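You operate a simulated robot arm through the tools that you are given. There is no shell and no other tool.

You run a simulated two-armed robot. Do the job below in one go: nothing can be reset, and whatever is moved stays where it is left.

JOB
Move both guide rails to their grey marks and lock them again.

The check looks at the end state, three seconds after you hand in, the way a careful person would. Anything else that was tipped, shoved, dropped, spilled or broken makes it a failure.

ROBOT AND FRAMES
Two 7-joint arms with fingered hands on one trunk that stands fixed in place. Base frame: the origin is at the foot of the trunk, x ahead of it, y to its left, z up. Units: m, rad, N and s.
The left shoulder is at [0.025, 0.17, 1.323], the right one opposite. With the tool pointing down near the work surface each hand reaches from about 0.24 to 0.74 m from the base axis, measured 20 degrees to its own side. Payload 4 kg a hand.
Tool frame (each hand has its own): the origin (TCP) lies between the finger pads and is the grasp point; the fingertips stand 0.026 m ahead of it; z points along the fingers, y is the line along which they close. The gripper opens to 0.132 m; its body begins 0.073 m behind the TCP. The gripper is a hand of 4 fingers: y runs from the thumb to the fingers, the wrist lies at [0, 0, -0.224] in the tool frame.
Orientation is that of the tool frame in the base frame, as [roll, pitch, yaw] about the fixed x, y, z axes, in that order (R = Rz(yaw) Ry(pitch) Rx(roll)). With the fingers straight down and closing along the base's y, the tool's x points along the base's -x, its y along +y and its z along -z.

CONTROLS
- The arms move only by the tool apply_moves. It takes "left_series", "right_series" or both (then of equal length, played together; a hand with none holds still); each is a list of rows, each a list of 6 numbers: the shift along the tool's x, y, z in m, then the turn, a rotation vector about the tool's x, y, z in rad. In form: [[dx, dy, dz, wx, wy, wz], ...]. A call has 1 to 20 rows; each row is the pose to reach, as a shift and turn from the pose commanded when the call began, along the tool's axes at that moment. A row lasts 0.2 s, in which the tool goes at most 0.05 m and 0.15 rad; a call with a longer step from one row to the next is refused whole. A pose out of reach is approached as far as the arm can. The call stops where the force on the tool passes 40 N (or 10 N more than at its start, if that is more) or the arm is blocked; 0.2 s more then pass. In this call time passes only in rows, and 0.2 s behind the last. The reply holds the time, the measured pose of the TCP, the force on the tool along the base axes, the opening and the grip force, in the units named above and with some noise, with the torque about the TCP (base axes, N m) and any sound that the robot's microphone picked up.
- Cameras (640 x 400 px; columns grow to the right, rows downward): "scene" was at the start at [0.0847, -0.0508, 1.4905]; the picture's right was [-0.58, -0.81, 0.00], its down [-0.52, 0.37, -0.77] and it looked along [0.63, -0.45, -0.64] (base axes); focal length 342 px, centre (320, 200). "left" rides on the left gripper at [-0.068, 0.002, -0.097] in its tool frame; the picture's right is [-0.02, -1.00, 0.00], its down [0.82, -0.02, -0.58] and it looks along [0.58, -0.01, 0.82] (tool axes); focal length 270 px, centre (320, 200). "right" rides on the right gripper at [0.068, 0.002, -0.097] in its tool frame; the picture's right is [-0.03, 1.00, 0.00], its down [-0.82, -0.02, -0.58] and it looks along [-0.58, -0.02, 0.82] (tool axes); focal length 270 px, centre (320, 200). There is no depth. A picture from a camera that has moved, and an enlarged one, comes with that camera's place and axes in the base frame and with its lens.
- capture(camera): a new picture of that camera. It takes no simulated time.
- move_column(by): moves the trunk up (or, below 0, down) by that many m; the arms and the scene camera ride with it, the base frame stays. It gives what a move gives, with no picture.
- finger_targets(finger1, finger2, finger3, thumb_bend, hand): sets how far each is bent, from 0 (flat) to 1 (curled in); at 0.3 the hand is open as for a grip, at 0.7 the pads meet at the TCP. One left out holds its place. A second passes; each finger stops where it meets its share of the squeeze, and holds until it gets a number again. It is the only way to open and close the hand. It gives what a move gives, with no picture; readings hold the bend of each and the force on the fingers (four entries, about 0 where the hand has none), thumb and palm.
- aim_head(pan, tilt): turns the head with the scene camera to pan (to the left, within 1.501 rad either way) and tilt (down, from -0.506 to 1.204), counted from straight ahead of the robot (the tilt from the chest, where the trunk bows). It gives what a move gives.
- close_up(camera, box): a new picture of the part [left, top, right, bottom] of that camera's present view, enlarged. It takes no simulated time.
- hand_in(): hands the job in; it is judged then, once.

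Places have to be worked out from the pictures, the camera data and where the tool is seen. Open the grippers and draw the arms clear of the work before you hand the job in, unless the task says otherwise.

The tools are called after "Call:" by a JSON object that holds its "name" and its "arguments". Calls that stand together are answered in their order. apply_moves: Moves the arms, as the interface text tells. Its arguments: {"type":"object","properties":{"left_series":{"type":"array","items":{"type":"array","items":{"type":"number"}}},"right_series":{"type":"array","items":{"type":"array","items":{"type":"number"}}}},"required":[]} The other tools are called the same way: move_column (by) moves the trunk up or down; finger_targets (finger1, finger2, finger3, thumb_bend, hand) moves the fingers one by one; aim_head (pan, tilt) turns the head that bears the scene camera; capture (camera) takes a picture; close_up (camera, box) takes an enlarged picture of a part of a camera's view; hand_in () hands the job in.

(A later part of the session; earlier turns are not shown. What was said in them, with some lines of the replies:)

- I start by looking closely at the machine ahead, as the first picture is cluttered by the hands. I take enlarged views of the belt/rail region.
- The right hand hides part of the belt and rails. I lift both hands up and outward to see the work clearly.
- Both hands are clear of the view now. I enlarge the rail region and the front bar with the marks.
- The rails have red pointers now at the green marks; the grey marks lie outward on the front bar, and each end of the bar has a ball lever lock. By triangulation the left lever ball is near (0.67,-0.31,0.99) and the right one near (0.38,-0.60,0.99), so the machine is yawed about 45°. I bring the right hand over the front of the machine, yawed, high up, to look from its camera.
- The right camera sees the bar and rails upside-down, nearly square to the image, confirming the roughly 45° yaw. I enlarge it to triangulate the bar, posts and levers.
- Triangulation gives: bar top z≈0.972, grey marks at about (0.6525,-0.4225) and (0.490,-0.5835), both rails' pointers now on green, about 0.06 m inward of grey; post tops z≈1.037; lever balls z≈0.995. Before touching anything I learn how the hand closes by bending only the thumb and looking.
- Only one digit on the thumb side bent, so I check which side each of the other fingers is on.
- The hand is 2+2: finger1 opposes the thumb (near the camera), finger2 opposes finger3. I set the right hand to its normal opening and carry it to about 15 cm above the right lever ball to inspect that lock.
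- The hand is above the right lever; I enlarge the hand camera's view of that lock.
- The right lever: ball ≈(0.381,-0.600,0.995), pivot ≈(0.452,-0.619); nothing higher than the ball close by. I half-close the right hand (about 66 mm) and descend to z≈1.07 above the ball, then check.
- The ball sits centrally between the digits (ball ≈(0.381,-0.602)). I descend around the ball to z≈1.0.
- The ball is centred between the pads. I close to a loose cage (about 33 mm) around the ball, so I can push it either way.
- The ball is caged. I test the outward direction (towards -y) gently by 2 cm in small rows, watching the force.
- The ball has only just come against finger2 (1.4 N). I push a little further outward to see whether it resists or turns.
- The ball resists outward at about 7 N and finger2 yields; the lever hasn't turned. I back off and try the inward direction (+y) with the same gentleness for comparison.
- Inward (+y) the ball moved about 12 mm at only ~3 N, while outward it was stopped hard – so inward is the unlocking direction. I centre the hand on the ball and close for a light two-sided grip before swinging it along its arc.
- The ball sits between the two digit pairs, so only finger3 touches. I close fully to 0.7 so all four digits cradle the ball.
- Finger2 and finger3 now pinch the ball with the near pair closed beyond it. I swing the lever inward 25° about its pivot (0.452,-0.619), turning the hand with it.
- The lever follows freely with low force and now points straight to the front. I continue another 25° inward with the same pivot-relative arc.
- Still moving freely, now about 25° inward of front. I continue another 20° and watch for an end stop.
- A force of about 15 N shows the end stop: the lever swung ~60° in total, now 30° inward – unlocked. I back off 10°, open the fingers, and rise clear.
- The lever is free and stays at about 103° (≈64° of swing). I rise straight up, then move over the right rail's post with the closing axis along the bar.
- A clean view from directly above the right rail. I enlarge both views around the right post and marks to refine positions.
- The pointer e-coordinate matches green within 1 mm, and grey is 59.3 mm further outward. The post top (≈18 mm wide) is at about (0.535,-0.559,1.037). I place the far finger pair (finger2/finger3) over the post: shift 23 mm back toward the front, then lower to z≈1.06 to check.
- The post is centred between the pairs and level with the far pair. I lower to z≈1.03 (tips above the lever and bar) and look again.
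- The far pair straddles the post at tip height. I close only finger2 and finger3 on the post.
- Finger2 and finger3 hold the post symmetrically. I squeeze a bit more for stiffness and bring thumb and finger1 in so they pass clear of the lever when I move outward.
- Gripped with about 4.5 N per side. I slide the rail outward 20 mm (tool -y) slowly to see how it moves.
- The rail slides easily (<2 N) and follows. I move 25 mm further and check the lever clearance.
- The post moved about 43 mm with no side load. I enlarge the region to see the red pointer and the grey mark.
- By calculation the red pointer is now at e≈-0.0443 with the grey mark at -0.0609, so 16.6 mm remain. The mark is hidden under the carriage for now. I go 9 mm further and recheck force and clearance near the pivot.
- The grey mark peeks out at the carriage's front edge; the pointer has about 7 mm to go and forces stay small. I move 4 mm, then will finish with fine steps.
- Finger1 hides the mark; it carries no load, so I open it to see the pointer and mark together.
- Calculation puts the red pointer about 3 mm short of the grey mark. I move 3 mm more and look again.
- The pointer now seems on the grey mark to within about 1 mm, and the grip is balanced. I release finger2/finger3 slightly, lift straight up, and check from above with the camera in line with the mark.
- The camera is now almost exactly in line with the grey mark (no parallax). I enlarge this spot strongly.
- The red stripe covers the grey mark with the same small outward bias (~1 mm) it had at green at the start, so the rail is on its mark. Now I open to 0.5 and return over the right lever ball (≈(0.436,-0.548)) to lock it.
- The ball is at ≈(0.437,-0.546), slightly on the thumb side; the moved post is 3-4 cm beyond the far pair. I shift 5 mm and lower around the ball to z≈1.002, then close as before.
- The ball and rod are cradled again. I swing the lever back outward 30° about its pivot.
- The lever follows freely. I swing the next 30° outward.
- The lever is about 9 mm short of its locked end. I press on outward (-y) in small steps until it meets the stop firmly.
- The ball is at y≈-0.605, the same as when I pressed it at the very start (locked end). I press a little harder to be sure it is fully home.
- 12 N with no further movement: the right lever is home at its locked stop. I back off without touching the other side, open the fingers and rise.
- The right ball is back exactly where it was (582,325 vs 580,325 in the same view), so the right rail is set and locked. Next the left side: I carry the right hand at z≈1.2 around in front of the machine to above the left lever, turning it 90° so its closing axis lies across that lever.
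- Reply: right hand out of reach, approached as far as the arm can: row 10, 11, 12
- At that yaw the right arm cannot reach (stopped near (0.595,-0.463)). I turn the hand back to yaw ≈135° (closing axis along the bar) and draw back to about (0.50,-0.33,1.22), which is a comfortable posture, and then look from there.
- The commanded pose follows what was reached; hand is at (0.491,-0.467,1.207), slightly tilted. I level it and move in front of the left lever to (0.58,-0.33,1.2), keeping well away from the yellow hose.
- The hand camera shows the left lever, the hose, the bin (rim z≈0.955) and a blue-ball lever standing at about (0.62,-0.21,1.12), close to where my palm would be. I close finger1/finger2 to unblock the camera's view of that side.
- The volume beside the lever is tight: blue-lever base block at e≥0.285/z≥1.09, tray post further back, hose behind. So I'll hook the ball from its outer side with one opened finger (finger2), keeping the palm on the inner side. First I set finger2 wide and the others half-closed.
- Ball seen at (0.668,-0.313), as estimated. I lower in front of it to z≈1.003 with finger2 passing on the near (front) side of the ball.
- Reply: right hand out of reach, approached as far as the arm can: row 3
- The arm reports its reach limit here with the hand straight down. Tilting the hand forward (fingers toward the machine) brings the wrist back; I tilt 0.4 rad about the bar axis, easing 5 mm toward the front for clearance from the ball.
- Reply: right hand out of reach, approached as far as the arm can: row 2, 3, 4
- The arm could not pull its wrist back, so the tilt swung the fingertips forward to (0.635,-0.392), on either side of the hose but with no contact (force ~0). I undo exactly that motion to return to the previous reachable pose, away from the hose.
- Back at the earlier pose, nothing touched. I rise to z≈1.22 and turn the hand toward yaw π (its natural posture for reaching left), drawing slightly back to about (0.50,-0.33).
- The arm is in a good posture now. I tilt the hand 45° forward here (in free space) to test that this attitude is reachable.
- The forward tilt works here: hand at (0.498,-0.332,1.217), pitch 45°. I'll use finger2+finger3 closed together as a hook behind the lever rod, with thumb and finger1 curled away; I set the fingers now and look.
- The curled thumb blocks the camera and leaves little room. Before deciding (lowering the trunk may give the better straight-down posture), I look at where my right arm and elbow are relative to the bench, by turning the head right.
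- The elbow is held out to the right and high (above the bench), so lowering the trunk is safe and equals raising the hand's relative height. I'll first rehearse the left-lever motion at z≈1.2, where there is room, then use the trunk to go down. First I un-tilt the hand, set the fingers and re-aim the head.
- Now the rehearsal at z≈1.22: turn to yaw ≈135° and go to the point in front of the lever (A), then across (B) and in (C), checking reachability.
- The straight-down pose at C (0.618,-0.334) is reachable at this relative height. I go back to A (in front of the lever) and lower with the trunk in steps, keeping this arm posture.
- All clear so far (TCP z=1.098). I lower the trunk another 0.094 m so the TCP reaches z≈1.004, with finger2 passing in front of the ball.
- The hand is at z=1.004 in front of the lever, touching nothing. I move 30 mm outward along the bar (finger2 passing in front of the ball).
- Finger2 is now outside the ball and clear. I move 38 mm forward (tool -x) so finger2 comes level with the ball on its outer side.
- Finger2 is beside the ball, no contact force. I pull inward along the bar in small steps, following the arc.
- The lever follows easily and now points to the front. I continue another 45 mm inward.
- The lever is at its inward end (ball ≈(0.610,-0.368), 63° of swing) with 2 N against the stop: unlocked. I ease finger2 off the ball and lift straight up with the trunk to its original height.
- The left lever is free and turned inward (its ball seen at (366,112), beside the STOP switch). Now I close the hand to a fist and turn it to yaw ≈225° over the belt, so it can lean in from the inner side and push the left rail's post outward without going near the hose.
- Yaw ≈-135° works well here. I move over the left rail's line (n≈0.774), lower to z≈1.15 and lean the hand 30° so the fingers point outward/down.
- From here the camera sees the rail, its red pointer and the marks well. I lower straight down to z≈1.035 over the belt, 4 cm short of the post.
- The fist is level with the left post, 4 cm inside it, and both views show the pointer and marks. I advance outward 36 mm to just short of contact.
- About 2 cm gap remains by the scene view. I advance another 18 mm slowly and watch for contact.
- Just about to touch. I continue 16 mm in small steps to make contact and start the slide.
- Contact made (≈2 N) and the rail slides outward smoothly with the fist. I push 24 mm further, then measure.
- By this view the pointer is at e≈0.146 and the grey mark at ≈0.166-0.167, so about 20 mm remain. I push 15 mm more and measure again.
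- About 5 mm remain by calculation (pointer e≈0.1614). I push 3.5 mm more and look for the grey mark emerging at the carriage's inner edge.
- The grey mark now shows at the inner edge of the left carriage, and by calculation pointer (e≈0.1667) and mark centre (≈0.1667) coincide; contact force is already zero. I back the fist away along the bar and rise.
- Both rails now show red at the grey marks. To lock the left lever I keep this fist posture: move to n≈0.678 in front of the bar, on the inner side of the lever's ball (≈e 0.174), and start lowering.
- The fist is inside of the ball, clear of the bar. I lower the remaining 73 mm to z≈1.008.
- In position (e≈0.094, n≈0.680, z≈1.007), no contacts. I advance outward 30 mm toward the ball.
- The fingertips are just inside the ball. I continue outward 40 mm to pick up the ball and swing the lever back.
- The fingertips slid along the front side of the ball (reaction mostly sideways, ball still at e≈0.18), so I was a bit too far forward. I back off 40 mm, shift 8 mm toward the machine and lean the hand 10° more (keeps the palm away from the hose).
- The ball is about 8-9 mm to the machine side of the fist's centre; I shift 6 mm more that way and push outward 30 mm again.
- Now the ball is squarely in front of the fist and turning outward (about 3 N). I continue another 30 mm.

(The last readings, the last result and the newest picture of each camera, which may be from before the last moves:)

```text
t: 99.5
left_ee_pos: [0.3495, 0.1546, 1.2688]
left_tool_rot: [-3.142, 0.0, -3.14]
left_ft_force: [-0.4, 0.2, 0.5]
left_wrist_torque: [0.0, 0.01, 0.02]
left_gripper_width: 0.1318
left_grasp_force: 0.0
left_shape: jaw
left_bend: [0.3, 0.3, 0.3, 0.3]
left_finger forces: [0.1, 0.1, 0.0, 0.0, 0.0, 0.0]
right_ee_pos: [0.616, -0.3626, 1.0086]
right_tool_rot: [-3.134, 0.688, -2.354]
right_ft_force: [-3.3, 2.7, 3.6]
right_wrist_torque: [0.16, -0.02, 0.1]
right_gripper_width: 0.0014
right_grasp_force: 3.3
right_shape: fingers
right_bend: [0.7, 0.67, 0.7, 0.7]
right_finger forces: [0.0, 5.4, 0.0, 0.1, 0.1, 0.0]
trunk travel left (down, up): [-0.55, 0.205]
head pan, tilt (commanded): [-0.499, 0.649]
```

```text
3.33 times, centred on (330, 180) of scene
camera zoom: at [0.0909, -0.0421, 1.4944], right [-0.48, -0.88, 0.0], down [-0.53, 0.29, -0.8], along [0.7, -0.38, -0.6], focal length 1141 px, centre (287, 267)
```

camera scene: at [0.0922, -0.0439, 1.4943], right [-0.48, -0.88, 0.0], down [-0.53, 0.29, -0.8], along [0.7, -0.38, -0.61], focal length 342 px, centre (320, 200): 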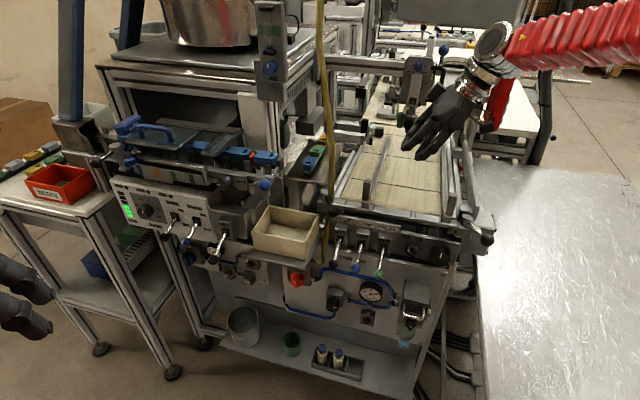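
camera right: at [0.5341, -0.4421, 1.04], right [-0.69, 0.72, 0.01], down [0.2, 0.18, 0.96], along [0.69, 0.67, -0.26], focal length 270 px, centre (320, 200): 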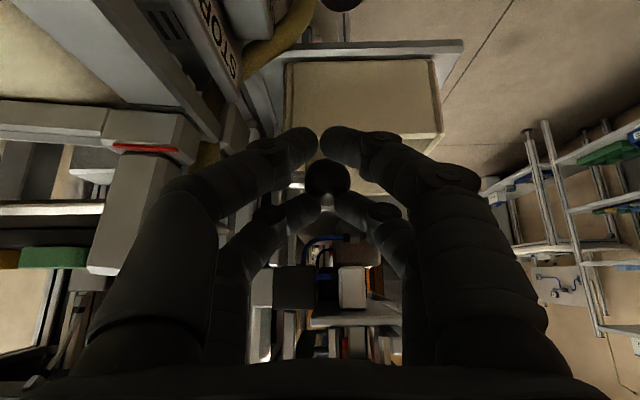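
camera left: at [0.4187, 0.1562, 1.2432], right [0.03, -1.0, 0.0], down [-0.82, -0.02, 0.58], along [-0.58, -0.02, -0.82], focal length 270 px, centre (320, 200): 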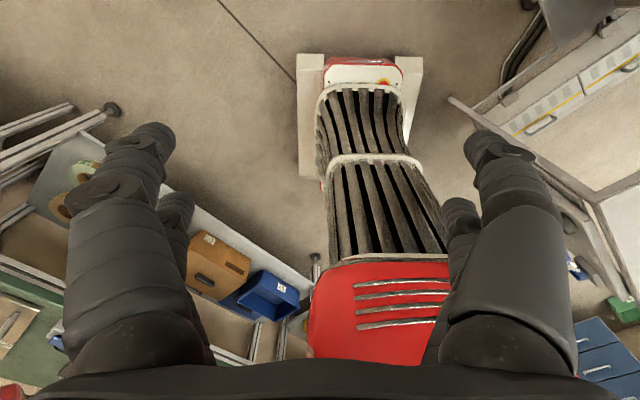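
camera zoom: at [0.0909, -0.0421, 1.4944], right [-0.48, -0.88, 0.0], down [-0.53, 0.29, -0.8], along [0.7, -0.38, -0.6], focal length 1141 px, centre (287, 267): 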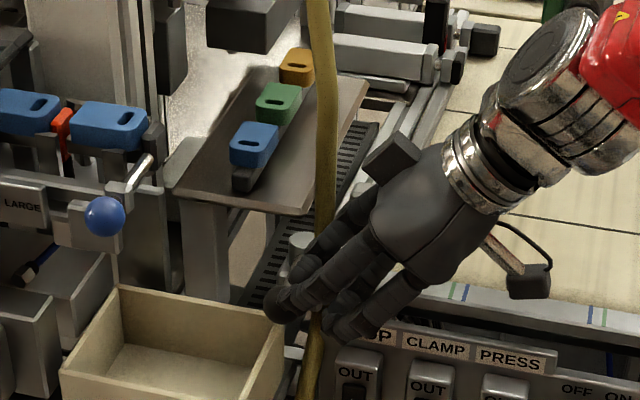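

The lever is past the front position and still moving freely. I continue 20 mm outward.

Call:
{"name": "apply_moves", "arguments": {"right_series": [[-0.0054, 0.001, 0.0044, 0, 0, 0], [-0.0108, 0.001, 0.0089, 0, 0, 0], [-0.0162, 0.001, 0.0133, 0, 0, 0]]}}

Call:
{"name": "capture", "arguments": {"camera": "right"}}

Call:
{"name": "close_up", "arguments": {"camera": "scene", "box": [270, 120, 390, 240]}}

```text
t: 100.2
left_ee_pos: [0.3521, 0.1546, 1.2672]
left_tool_rot: [3.141, -0.001, -3.14]
left_ft_force: [0.1, 0.2, 0.3]
left_wrist_torque: [-0.01, -0.02, -0.03]
left_gripper_width: 0.1322
left_grasp_force: 0.0
left_shape: jaw
left_bend: [0.3, 0.3, 0.3, 0.3]
left_finger forces: [0.0, 0.0, 0.1, 0.0, 0.0, 0.0]
right_ee_pos: [0.6312, -0.3503, 1.0085]
right_tool_rot: [-3.135, 0.686, -2.355]
right_ft_force: [0.4, -0.4, 0.1]
right_wrist_torque: [-0.01, 0.01, -0.02]
right_gripper_width: 0.0013
right_grasp_force: 0.1
right_shape: fingers
right_bend: [0.7, 0.7, 0.7, 0.7]
right_finger forces: [0.0, 0.1, 0.0, 0.0, 0.0, 0.0]
trunk travel left (down, up): [-0.55, 0.205]
head pan, tilt (commanded): [-0.499, 0.649]
```

```text
taken
camera right: at [0.5491, -0.4277, 1.0389], right [-0.69, 0.72, 0.01], down [0.2, 0.18, 0.96], along [0.69, 0.67, -0.27], focal length 270 px, centre (320, 200)
```

right: 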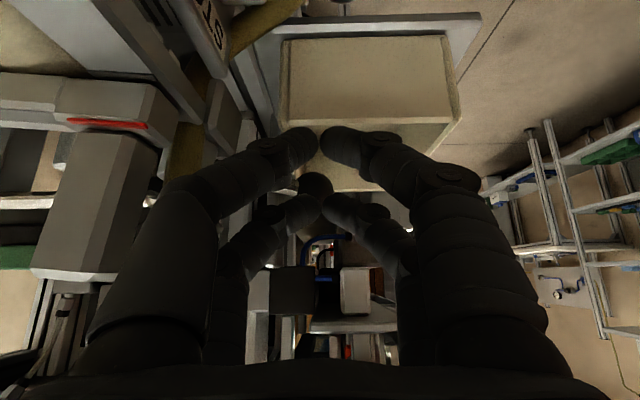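

```text
3.33 times, centred on (330, 180) of scene
camera zoom: at [0.0921, -0.0422, 1.4943], right [-0.48, -0.88, 0.0], down [-0.53, 0.29, -0.8], along [0.7, -0.38, -0.61], focal length 1141 px, centre (287, 267)
```

zoom: 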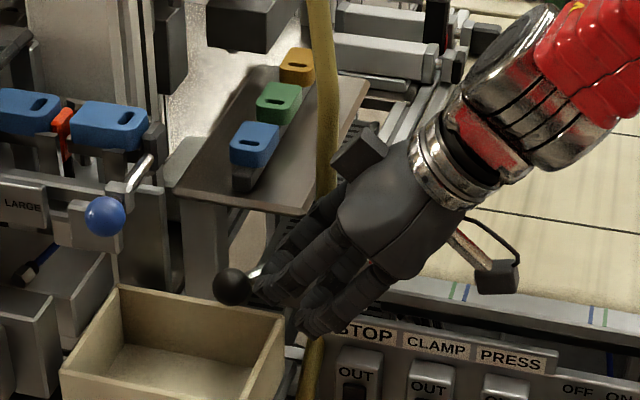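

The force is zero and the ball now appears at (303.6,206.1) in the scene view – exactly where the locked position projects (304,206.5). I still want to press it home; first I check the hand-to-hose clearance closely.

Call:
{"name": "close_up", "arguments": {"camera": "scene", "box": [290, 130, 370, 220]}}

Call:
{"name": "close_up", "arguments": {"camera": "right", "box": [150, 60, 400, 260]}}

```text
4.44 times, centred on (330, 175) of scene
camera zoom: at [0.0921, -0.0422, 1.4943], right [-0.48, -0.88, 0.0], down [-0.53, 0.29, -0.8], along [0.7, -0.38, -0.61], focal length 1521 px, centre (276, 311)
```

zoom: 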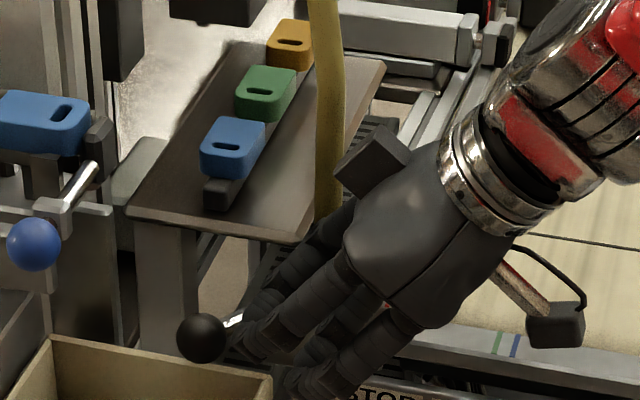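

```text
2.00 times, centred on (275, 160) of right
camera zoom: at [0.5491, -0.4277, 1.0389], right [-0.69, 0.72, 0.01], down [0.2, 0.18, 0.96], along [0.69, 0.67, -0.27], focal length 541 px, centre (410, 280)
```

zoom: 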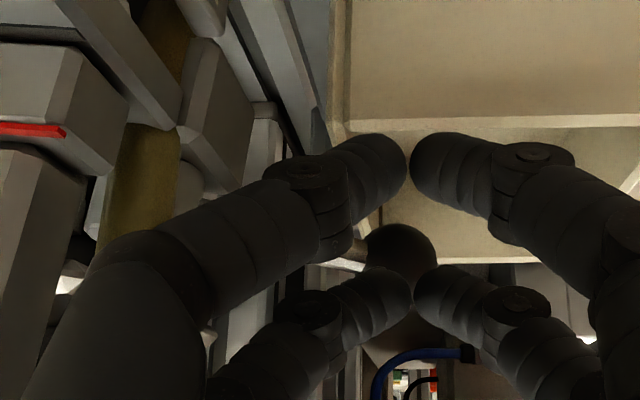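

The extra block on the hand lies at n≈0.69, well in front of the hose (n≈0.757), and the palm corner still has about 1 cm. I press outward in small steps until the ball resists firmly.

Call:
{"name": "apply_moves", "arguments": {"right_series": [[-0.0039, 0, 0.0032, 0, 0, 0], [-0.0077, 0, 0.0063, 0, 0, 0], [-0.0101, 0, 0.0083, 0, 0, 0]]}}

Call:
{"name": "capture", "arguments": {"camera": "right"}}

Call:
{"name": "close_up", "arguments": {"camera": "scene", "box": [280, 140, 370, 230]}}

```text
t: 101.0
left_ee_pos: [0.3505, 0.1548, 1.2671]
left_tool_rot: [-3.141, -0.004, -3.14]
left_ft_force: [1.1, 0.7, -0.5]
left_wrist_torque: [0.01, 0.02, -0.02]
left_gripper_width: 0.1319
left_grasp_force: 0.2
left_shape: jaw
left_bend: [0.3, 0.3, 0.3, 0.3]
left_finger forces: [0.0, 0.1, 0.0, 0.0, 0.1, 0.0]
right_ee_pos: [0.6405, -0.3394, 1.0078]
right_tool_rot: [-3.136, 0.688, -2.354]
right_ft_force: [0.3, -0.2, 0.3]
right_wrist_torque: [0.03, -0.04, 0.0]
right_gripper_width: 0.0013
right_grasp_force: 0.0
right_shape: fingers
right_bend: [0.7, 0.7, 0.7, 0.7]
right_finger forces: [0.0, 0.0, 0.1, 0.1, 0.0, 0.0]
trunk travel left (down, up): [-0.55, 0.205]
head pan, tilt (commanded): [-0.499, 0.649]
```

```text
taken
camera right: at [0.5586, -0.4184, 1.039], right [-0.69, 0.72, 0.01], down [0.2, 0.18, 0.96], along [0.69, 0.67, -0.27], focal length 270 px, centre (320, 200)
```

right: 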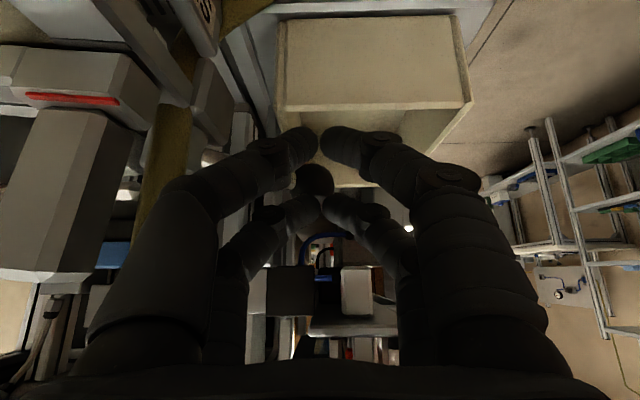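

```text
4.44 times, centred on (325, 185) of scene
camera zoom: at [0.092, -0.0426, 1.4944], right [-0.48, -0.88, 0.0], down [-0.53, 0.29, -0.8], along [0.7, -0.38, -0.61], focal length 1521 px, centre (298, 267)
```

zoom: 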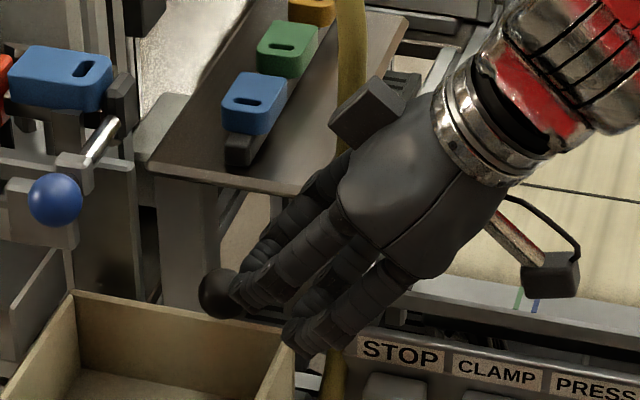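

Still no load although the fingertips are nearly at the ball. I continue pressing outward in 3 mm steps.

Call:
{"name": "apply_moves", "arguments": {"right_series": [[-0.0023, 0, 0.0019, 0, 0, 0], [-0.0046, 0, 0.0038, 0, 0, 0], [-0.0077, 0, 0.0063, 0, 0, 0]]}}

Call:
{"name": "capture", "arguments": {"camera": "right"}}

Call:
{"name": "close_up", "arguments": {"camera": "scene", "box": [280, 140, 370, 230]}}

```text
t: 101.8
left_ee_pos: [0.3498, 0.1527, 1.2675]
left_tool_rot: [3.14, 0.0, -3.138]
left_ft_force: [1.2, -0.1, 1.3]
left_wrist_torque: [-0.02, -0.02, 0.01]
left_gripper_width: 0.132
left_grasp_force: 0.0
left_shape: jaw
left_bend: [0.3, 0.3, 0.3, 0.3]
left_finger forces: [0.1, 0.0, 0.0, 0.0, 0.0, 0.0]
right_ee_pos: [0.6474, -0.3324, 1.0089]
right_tool_rot: [-3.135, 0.687, -2.354]
right_ft_force: [-2.9, -3.6, 4.1]
right_wrist_torque: [0.03, -0.09, -0.02]
right_gripper_width: 0.0012
right_grasp_force: 4.1
right_shape: fingers
right_bend: [0.7, 0.69, 0.72, 0.7]
right_finger forces: [0.0, 0.1, 8.1, 0.0, 0.0, 0.0]
trunk travel left (down, up): [-0.55, 0.205]
head pan, tilt (commanded): [-0.499, 0.649]
```

```text
taken
camera right: at [0.5646, -0.4116, 1.0398], right [-0.69, 0.72, 0.01], down [0.2, 0.17, 0.96], along [0.69, 0.67, -0.26], focal length 270 px, centre (320, 200)
```

right: 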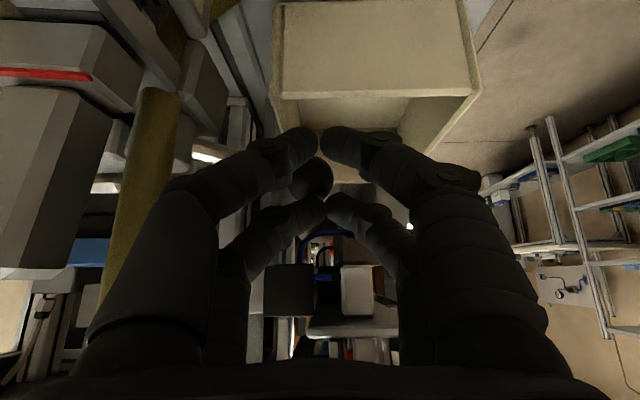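

```text
4.44 times, centred on (325, 185) of scene
camera zoom: at [0.0907, -0.0426, 1.4945], right [-0.48, -0.88, 0.0], down [-0.53, 0.29, -0.8], along [0.7, -0.38, -0.6], focal length 1521 px, centre (298, 267)
```

zoom: 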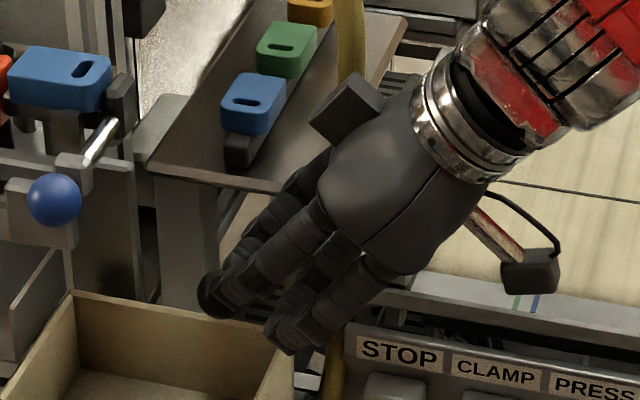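

The ball resists at about 5-8 N with no further movement: it is at the stop. One more 3 mm press to be certain, then I check its position against the original.

Call:
{"name": "apply_moves", "arguments": {"right_series": [[-0.0015, 0, 0.0013, 0, 0, 0], [-0.0027, 0.001, 0.0022, 0, 0, 0]]}}

Call:
{"name": "close_up", "arguments": {"camera": "scene", "box": [280, 140, 370, 230]}}

```text
t: 102.5
left_ee_pos: [0.3502, 0.155, 1.2666]
left_tool_rot: [3.141, 0.001, -3.14]
left_ft_force: [-0.3, -1.3, -0.5]
left_wrist_torque: [0.01, -0.01, -0.02]
left_gripper_width: 0.132
left_grasp_force: 0.1
left_shape: jaw
left_bend: [0.3, 0.3, 0.3, 0.3]
left_finger forces: [0.0, 0.1, 0.0, 0.1, 0.0, 0.0]
right_ee_pos: [0.6478, -0.3295, 1.0093]
right_tool_rot: [-3.133, 0.687, -2.354]
right_ft_force: [-2.8, -1.3, 5.9]
right_wrist_torque: [0.06, -0.05, 0.04]
right_gripper_width: 0.0013
right_grasp_force: 3.4
right_shape: fingers
right_bend: [0.7, 0.69, 0.72, 0.7]
right_finger forces: [0.0, 0.0, 6.7, 0.1, 0.0, 0.0]
trunk travel left (down, up): [-0.55, 0.205]
head pan, tilt (commanded): [-0.499, 0.649]
```

```text
4.44 times, centred on (325, 185) of scene
camera zoom: at [0.0907, -0.0429, 1.4944], right [-0.48, -0.88, 0.0], down [-0.53, 0.29, -0.8], along [0.7, -0.38, -0.6], focal length 1521 px, centre (298, 267)
```

zoom: 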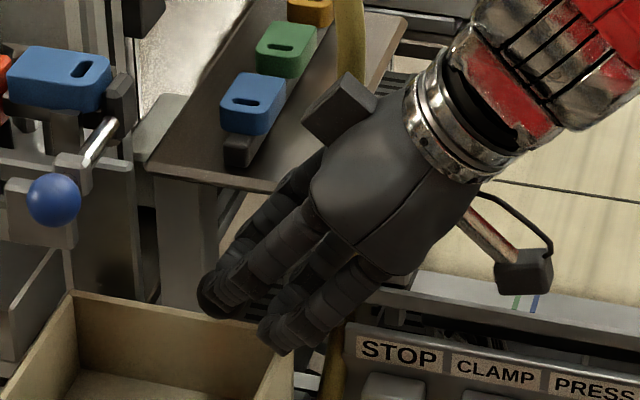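

The fist starts to ride up on the ball (upward force), so pressing further isn't useful. I back away along the bar, rise, and re-aim the head as at the start for an exact comparison.

Call:
{"name": "apply_moves", "arguments": {"right_series": [[0.0193, 0, -0.0158, 0, 0, 0], [0.0387, 0, -0.0317, 0, 0, 0], [0.058, 0, -0.0476, 0, 0, 0], [0.0263, 0, -0.0862, 0, 0, 0], [-0.0054, 0, -0.1249, 0, 0, 0], [-0.0371, 0, -0.1635, 0, 0, 0]]}}

Call:
{"name": "aim_head", "arguments": {"pan": -0.62, "tilt": 0.695}}

Call:
{"name": "capture", "arguments": {"camera": "scene"}}

Call:
{"name": "close_up", "arguments": {"camera": "scene", "box": [255, 160, 355, 222]}}

```text
t: 103.8
left_ee_pos: [0.3503, 0.1561, 1.267]
left_tool_rot: [-3.141, 0.001, -3.14]
left_ft_force: [0.1, 1.1, 0.4]
left_wrist_torque: [-0.01, -0.03, -0.02]
left_gripper_width: 0.132
left_grasp_force: 0.1
left_shape: jaw
left_bend: [0.3, 0.3, 0.3, 0.3]
left_finger forces: [0.0, 0.0, 0.0, 0.0, 0.0, 0.0]
right_ee_pos: [0.5963, -0.3785, 1.1599]
right_tool_rot: [-3.134, 0.686, -2.355]
right_ft_force: [-0.8, -0.1, 0.0]
right_wrist_torque: [-0.01, -0.03, -0.02]
right_gripper_width: 0.0014
right_grasp_force: 0.2
right_shape: fingers
right_bend: [0.7, 0.7, 0.7, 0.7]
right_finger forces: [0.0, 0.0, 0.0, 0.1, 0.0, 0.0]
trunk travel left (down, up): [-0.55, 0.205]
head pan, tilt (commanded): [-0.499, 0.649]
```

```text
t: 104.5
left_ee_pos: [0.3509, 0.1544, 1.2675]
left_tool_rot: [-3.14, -0.002, -3.14]
left_ft_force: [-0.1, 0.3, -0.7]
left_wrist_torque: [0.03, 0.0, 0.05]
left_gripper_width: 0.1321
left_grasp_force: 0.0
left_shape: jaw
left_bend: [0.3, 0.3, 0.3, 0.3]
left_finger forces: [0.0, 0.1, 0.0, 0.0, 0.0, 0.0]
right_ee_pos: [0.5978, -0.3811, 1.1577]
right_tool_rot: [-3.136, 0.687, -2.355]
right_ft_force: [0.2, 0.5, -0.2]
right_wrist_torque: [0.02, 0.01, 0.01]
right_gripper_width: 0.0013
right_grasp_force: 0.0
right_shape: fingers
right_bend: [0.7, 0.7, 0.7, 0.7]
right_finger forces: [0.0, 0.1, 0.0, 0.1, 0.1, 0.0]
trunk travel left (down, up): [-0.55, 0.205]
head pan, tilt (commanded): [-0.62, 0.695]
```

```text
taken
camera scene: at [0.0852, -0.0511, 1.4904], right [-0.58, -0.81, 0.0], down [-0.52, 0.37, -0.77], along [0.63, -0.45, -0.64], focal length 342 px, centre (320, 200)
```

scene: 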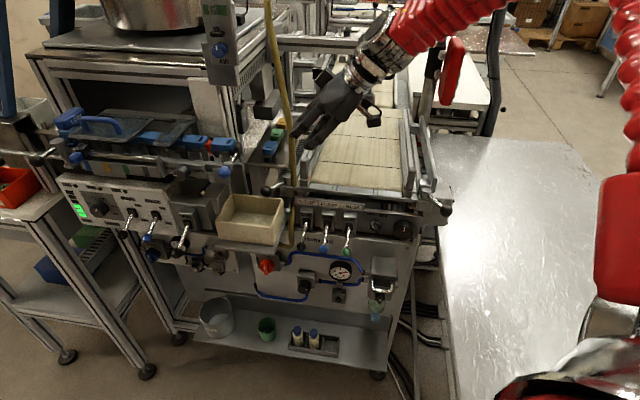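

```text
6.40 times, centred on (305, 191) of scene
camera zoom: at [0.0852, -0.0511, 1.4904], right [-0.58, -0.81, 0.0], down [-0.52, 0.37, -0.77], along [0.63, -0.45, -0.64], focal length 2191 px, centre (416, 258)
```

zoom: 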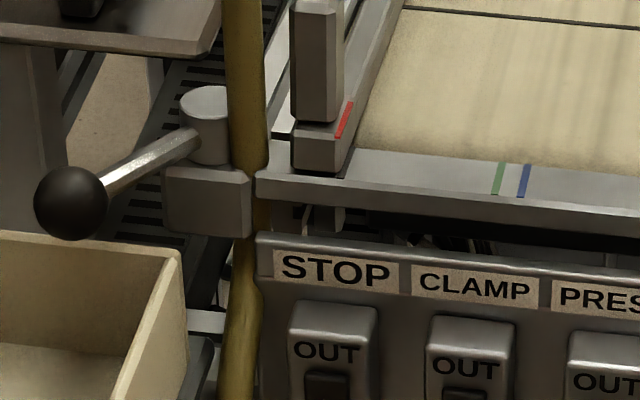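

The left ball is back exactly where it was at the start (71,203 vs 72,202 in the same enlarged view): locked. I check both carriages once more at high zoom.

Call:
{"name": "close_up", "arguments": {"camera": "scene", "box": [295, 170, 325, 195]}}

Call:
{"name": "close_up", "arguments": {"camera": "scene", "box": [395, 180, 425, 205]}}

Call:
{"name": "close_up", "arguments": {"camera": "scene", "box": [255, 85, 465, 215]}}

```text
16.00 times, centred on (310, 182) of scene
camera zoom: at [0.0852, -0.0511, 1.4904], right [-0.58, -0.81, 0.0], down [-0.52, 0.37, -0.77], along [0.63, -0.45, -0.64], focal length 5477 px, centre (480, 480)
```

zoom: 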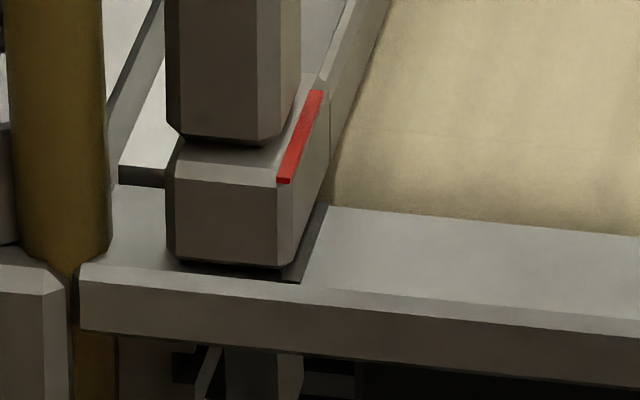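

```text
16.00 times, centred on (410, 192) of scene
camera zoom: at [0.0852, -0.0511, 1.4904], right [-0.58, -0.81, 0.0], down [-0.52, 0.37, -0.77], along [0.63, -0.45, -0.64], focal length 5477 px, centre (-1120, 320)
```

zoom: 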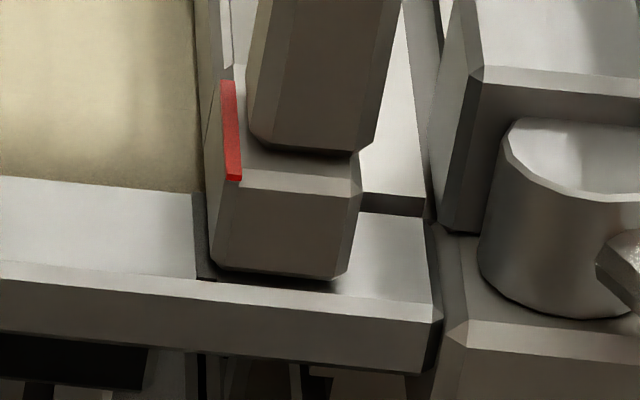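

```text
3.05 times, centred on (360, 150) of scene
camera zoom: at [0.0852, -0.0511, 1.4904], right [-0.58, -0.81, 0.0], down [-0.52, 0.37, -0.77], along [0.63, -0.45, -0.64], focal length 1043 px, centre (198, 352)
```

zoom: 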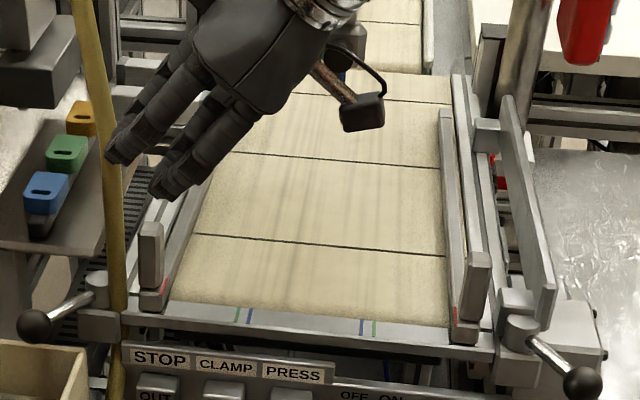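

Both red pointers stand on the grey marks, with the marks showing beside the carriages just as the green ones did at the start, and both levers are in their locked places. Now I withdraw the right hand: inward and up away from the hose, then un-tilt.

Call:
{"name": "apply_moves", "arguments": {"right_series": [[0.0232, 0, -0.019, 0, 0, 0], [0.0464, 0, -0.038, 0, 0, 0], [0.0773, 0, -0.0634, 0, 0, 0], [0.0519, 0, -0.0943, 0, 0, 0], [0.0266, 0, -0.1252, 0, 0, 0], [0.0266, 0, -0.1252, 0, 0.138, 0], [0.0266, 0, -0.1252, 0, 0.276, 0], [0.0266, 0, -0.1252, 0, 0.414, 0], [0.0266, 0, -0.1252, 0, 0.552, 0], [0.0266, 0, -0.1252, 0, 0.687, 0]]}}

Call:
{"name": "capture", "arguments": {"camera": "scene"}}

```text
t: 106.7
left_ee_pos: [0.3511, 0.154, 1.2678]
left_tool_rot: [3.141, -0.001, -3.14]
left_ft_force: [-0.1, -0.3, 0.0]
left_wrist_torque: [0.0, 0.01, 0.01]
left_gripper_width: 0.132
left_grasp_force: 0.1
left_shape: jaw
left_bend: [0.3, 0.3, 0.3, 0.3]
left_finger forces: [0.0, 0.0, 0.0, 0.0, 0.0, 0.0]
right_ee_pos: [0.5261, -0.4515, 1.2368]
right_tool_rot: [-3.136, -0.004, -2.361]
right_ft_force: [-0.5, 0.6, -0.8]
right_wrist_torque: [0.05, 0.0, -0.01]
right_gripper_width: 0.0014
right_grasp_force: 0.0
right_shape: fingers
right_bend: [0.7, 0.7, 0.7, 0.7]
right_finger forces: [0.0, 0.1, 0.1, 0.0, 0.0, 0.1]
trunk travel left (down, up): [-0.55, 0.205]
head pan, tilt (commanded): [-0.62, 0.695]
```

```text
taken
camera scene: at [0.0856, -0.0503, 1.4904], right [-0.58, -0.81, 0.0], down [-0.52, 0.37, -0.77], along [0.62, -0.45, -0.64], focal length 342 px, centre (320, 200)
```

scene: 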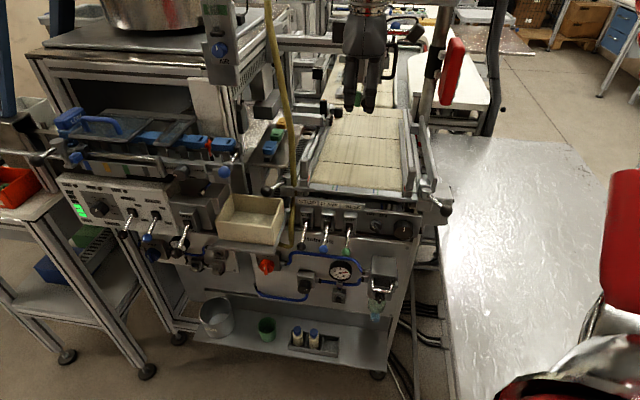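

The machine is undisturbed. I draw the right hand back to a pose like the starting one and then open it.

Call:
{"name": "apply_moves", "arguments": {"right_series": [[0.023, 0.03, -0.004, 0, 0, 0.13], [0.046, 0.06, -0.008, 0, 0, 0.26], [0.07, 0.09, -0.012, 0, 0, 0.39], [0.093, 0.12, -0.016, 0, 0, 0.52], [0.116, 0.15, -0.02, 0, 0, 0.65], [0.1394, 0.1804, -0.023, 0, 0, 0.78]]}}

Call:
{"name": "finger_targets", "arguments": {"hand": "right", "finger1": 0.3, "finger2": 0.3, "finger3": 0.3, "thumb_bend": 0.3}}

Call:
{"name": "capture", "arguments": {"camera": "scene"}}

Call:
{"name": "close_up", "arguments": {"camera": "scene", "box": [255, 85, 465, 215]}}

Call:
{"name": "close_up", "arguments": {"camera": "right", "box": [200, 60, 480, 300]}}

```text
t: 108.1
left_ee_pos: [0.3482, 0.1551, 1.268]
left_tool_rot: [3.141, 0.004, -3.139]
left_ft_force: [0.1, -0.4, -1.3]
left_wrist_torque: [0.03, -0.03, -0.01]
left_gripper_width: 0.1317
left_grasp_force: 0.0
left_shape: jaw
left_bend: [0.3, 0.3, 0.3, 0.3]
left_finger forces: [0.1, 0.1, 0.0, 0.0, 0.1, 0.0]
right_ee_pos: [0.2956, -0.4234, 1.2606]
right_tool_rot: [-3.138, 0.003, 3.141]
right_ft_force: [-0.6, -0.9, 0.1]
right_wrist_torque: [-0.01, -0.03, -0.01]
right_gripper_width: 0.0011
right_grasp_force: 0.1
right_shape: fingers
right_bend: [0.7, 0.7, 0.7, 0.7]
right_finger forces: [0.0, 0.0, 0.0, 0.0, 0.0, 0.1]
trunk travel left (down, up): [-0.55, 0.205]
head pan, tilt (commanded): [-0.62, 0.695]
```

```text
t: 109.1
left_ee_pos: [0.3501, 0.1535, 1.2679]
left_tool_rot: [3.142, -0.001, -3.14]
left_ft_force: [0.0, -0.2, 0.6]
left_wrist_torque: [-0.01, -0.04, 0.02]
left_gripper_width: 0.132
left_grasp_force: 0.0
left_shape: jaw
left_bend: [0.3, 0.3, 0.3, 0.3]
left_finger forces: [0.0, 0.0, 0.1, 0.0, 0.1, 0.0]
right_ee_pos: [0.2991, -0.4222, 1.2586]
right_tool_rot: [-3.139, 0.002, -3.138]
right_ft_force: [-0.8, 0.6, 0.3]
right_wrist_torque: [-0.03, -0.02, 0.01]
right_gripper_width: 0.1325
right_grasp_force: 0.1
right_shape: fingers
right_bend: [0.3, 0.3, 0.3, 0.3]
right_finger forces: [0.0, 0.0, 0.0, 0.0, 0.0, 0.0]
trunk travel left (down, up): [-0.55, 0.205]
head pan, tilt (commanded): [-0.62, 0.695]
```

```text
taken
camera scene: at [0.0841, -0.0508, 1.4905], right [-0.58, -0.81, 0.0], down [-0.52, 0.37, -0.77], along [0.63, -0.45, -0.64], focal length 342 px, centre (320, 200)
```

scene: 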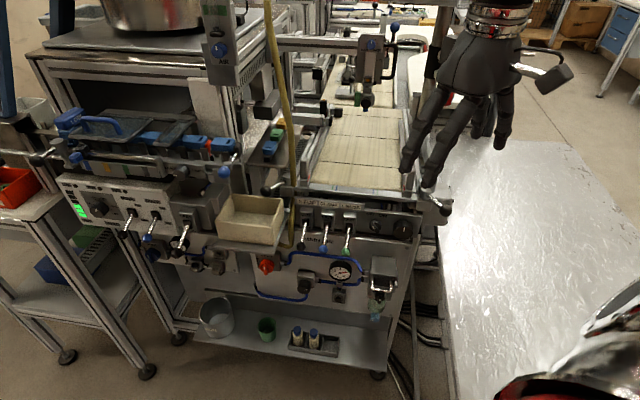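

```text
3.05 times, centred on (360, 150) of scene
camera zoom: at [0.0841, -0.0508, 1.4905], right [-0.58, -0.81, 0.0], down [-0.52, 0.37, -0.77], along [0.63, -0.45, -0.64], focal length 1043 px, centre (198, 352)
```

zoom: 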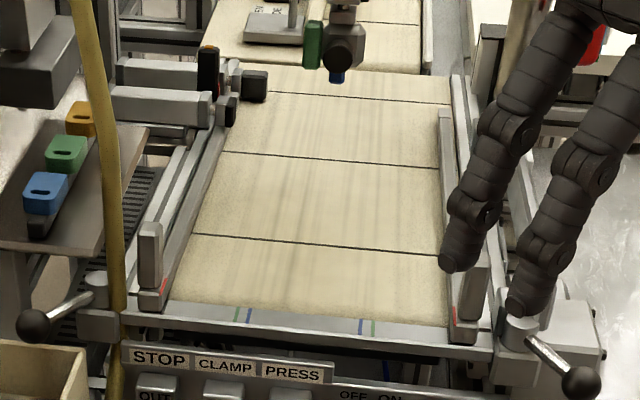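

```text
1.67 times, centred on (340, 180) of right
camera zoom: at [0.2296, -0.421, 1.3555], right [0.02, 1.0, 0.0], down [0.81, -0.02, 0.58], along [0.58, -0.02, -0.81], focal length 450 px, centre (287, 233)
```

zoom: 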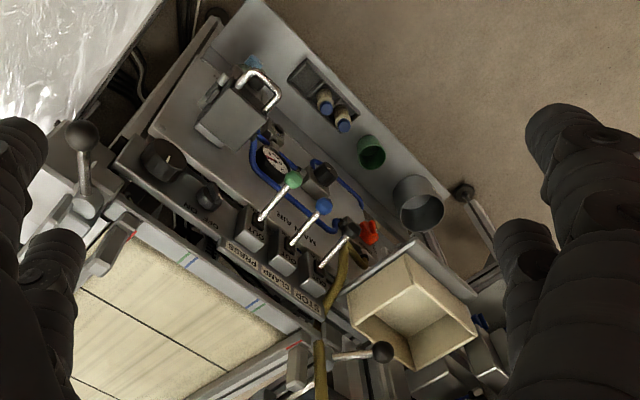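

Both rails, levers, switches, bin and hose look as they should; both hands are open. I draw the right arm a little further up and aside, then hand in.

Call:
{"name": "apply_moves", "arguments": {"right_series": [[0.02, -0.03, -0.015, 0, 0, 0], [0.04, -0.06, -0.03, 0, 0, 0], [0.06, -0.09, -0.04, 0, 0, 0], [0.075, -0.12, -0.045, 0, 0, 0]]}}

Call:
{"name": "close_up", "arguments": {"camera": "scene", "box": [240, 80, 480, 240]}}

```text
t: 110.1
left_ee_pos: [0.3499, 0.154, 1.2671]
left_tool_rot: [-3.142, 0.0, -3.139]
left_ft_force: [-0.1, -0.4, -0.6]
left_wrist_torque: [-0.01, -0.02, 0.0]
left_gripper_width: 0.1319
left_grasp_force: 0.0
left_shape: jaw
left_bend: [0.3, 0.3, 0.3, 0.3]
left_finger forces: [0.1, 0.1, 0.0, 0.0, 0.0, 0.0]
right_ee_pos: [0.2223, -0.5441, 1.3047]
right_tool_rot: [-3.137, 0.003, -3.139]
right_ft_force: [1.0, -0.2, 0.7]
right_wrist_torque: [-0.01, 0.01, -0.03]
right_gripper_width: 0.1324
right_grasp_force: 0.1
right_shape: fingers
right_bend: [0.3, 0.3, 0.3, 0.3]
right_finger forces: [0.0, 0.1, 0.0, 0.1, 0.0, 0.1]
trunk travel left (down, up): [-0.55, 0.205]
head pan, tilt (commanded): [-0.62, 0.695]
```

```text
2.50 times, centred on (360, 160) of scene
camera zoom: at [0.0836, -0.0513, 1.4905], right [-0.58, -0.81, 0.0], down [-0.52, 0.37, -0.77], along [0.63, -0.45, -0.64], focal length 856 px, centre (220, 300)
```

zoom: 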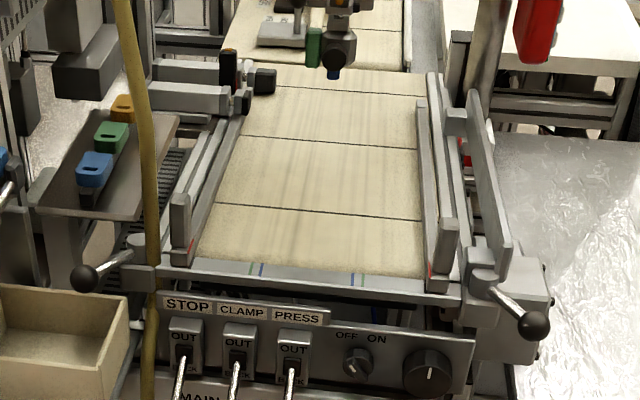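

The final view shows both rails at their grey marks, both lock levers back in their locked positions, and everything else undisturbed, with the hands open and clear. I hand in the job.

Call:
{"name": "hand_in", "arguments": {}}

```text
The job is handed in.
```

Both guide rails are on their grey marks and both levers are locked again. I've handed the job in, but I haven't seen the check's result.

- **Rails:** each rail went about 60 mm outward, from the green mark to the grey one. In the camera pictures the red pointers sit on the grey marks: the left one is centred, and the right one is within about 1 mm.
- **Locks:** both lever balls are back where they were at the start, to within a couple of pixels in matching views. The right lever took a firm push (about 12 N) at its stop without moving further. I pressed the left one only lightly, because the hand began to slide up over the ball, so its lock rests mainly on the position match.
- **Surroundings:** the bin, hose, switches and tray look unchanged in the last pictures. While I worked on the left lever, the fingers once swung to either side of the yellow hose. The force reading stayed near zero and the hose did not move.

Both hands are open and the arms are clear of the machine.
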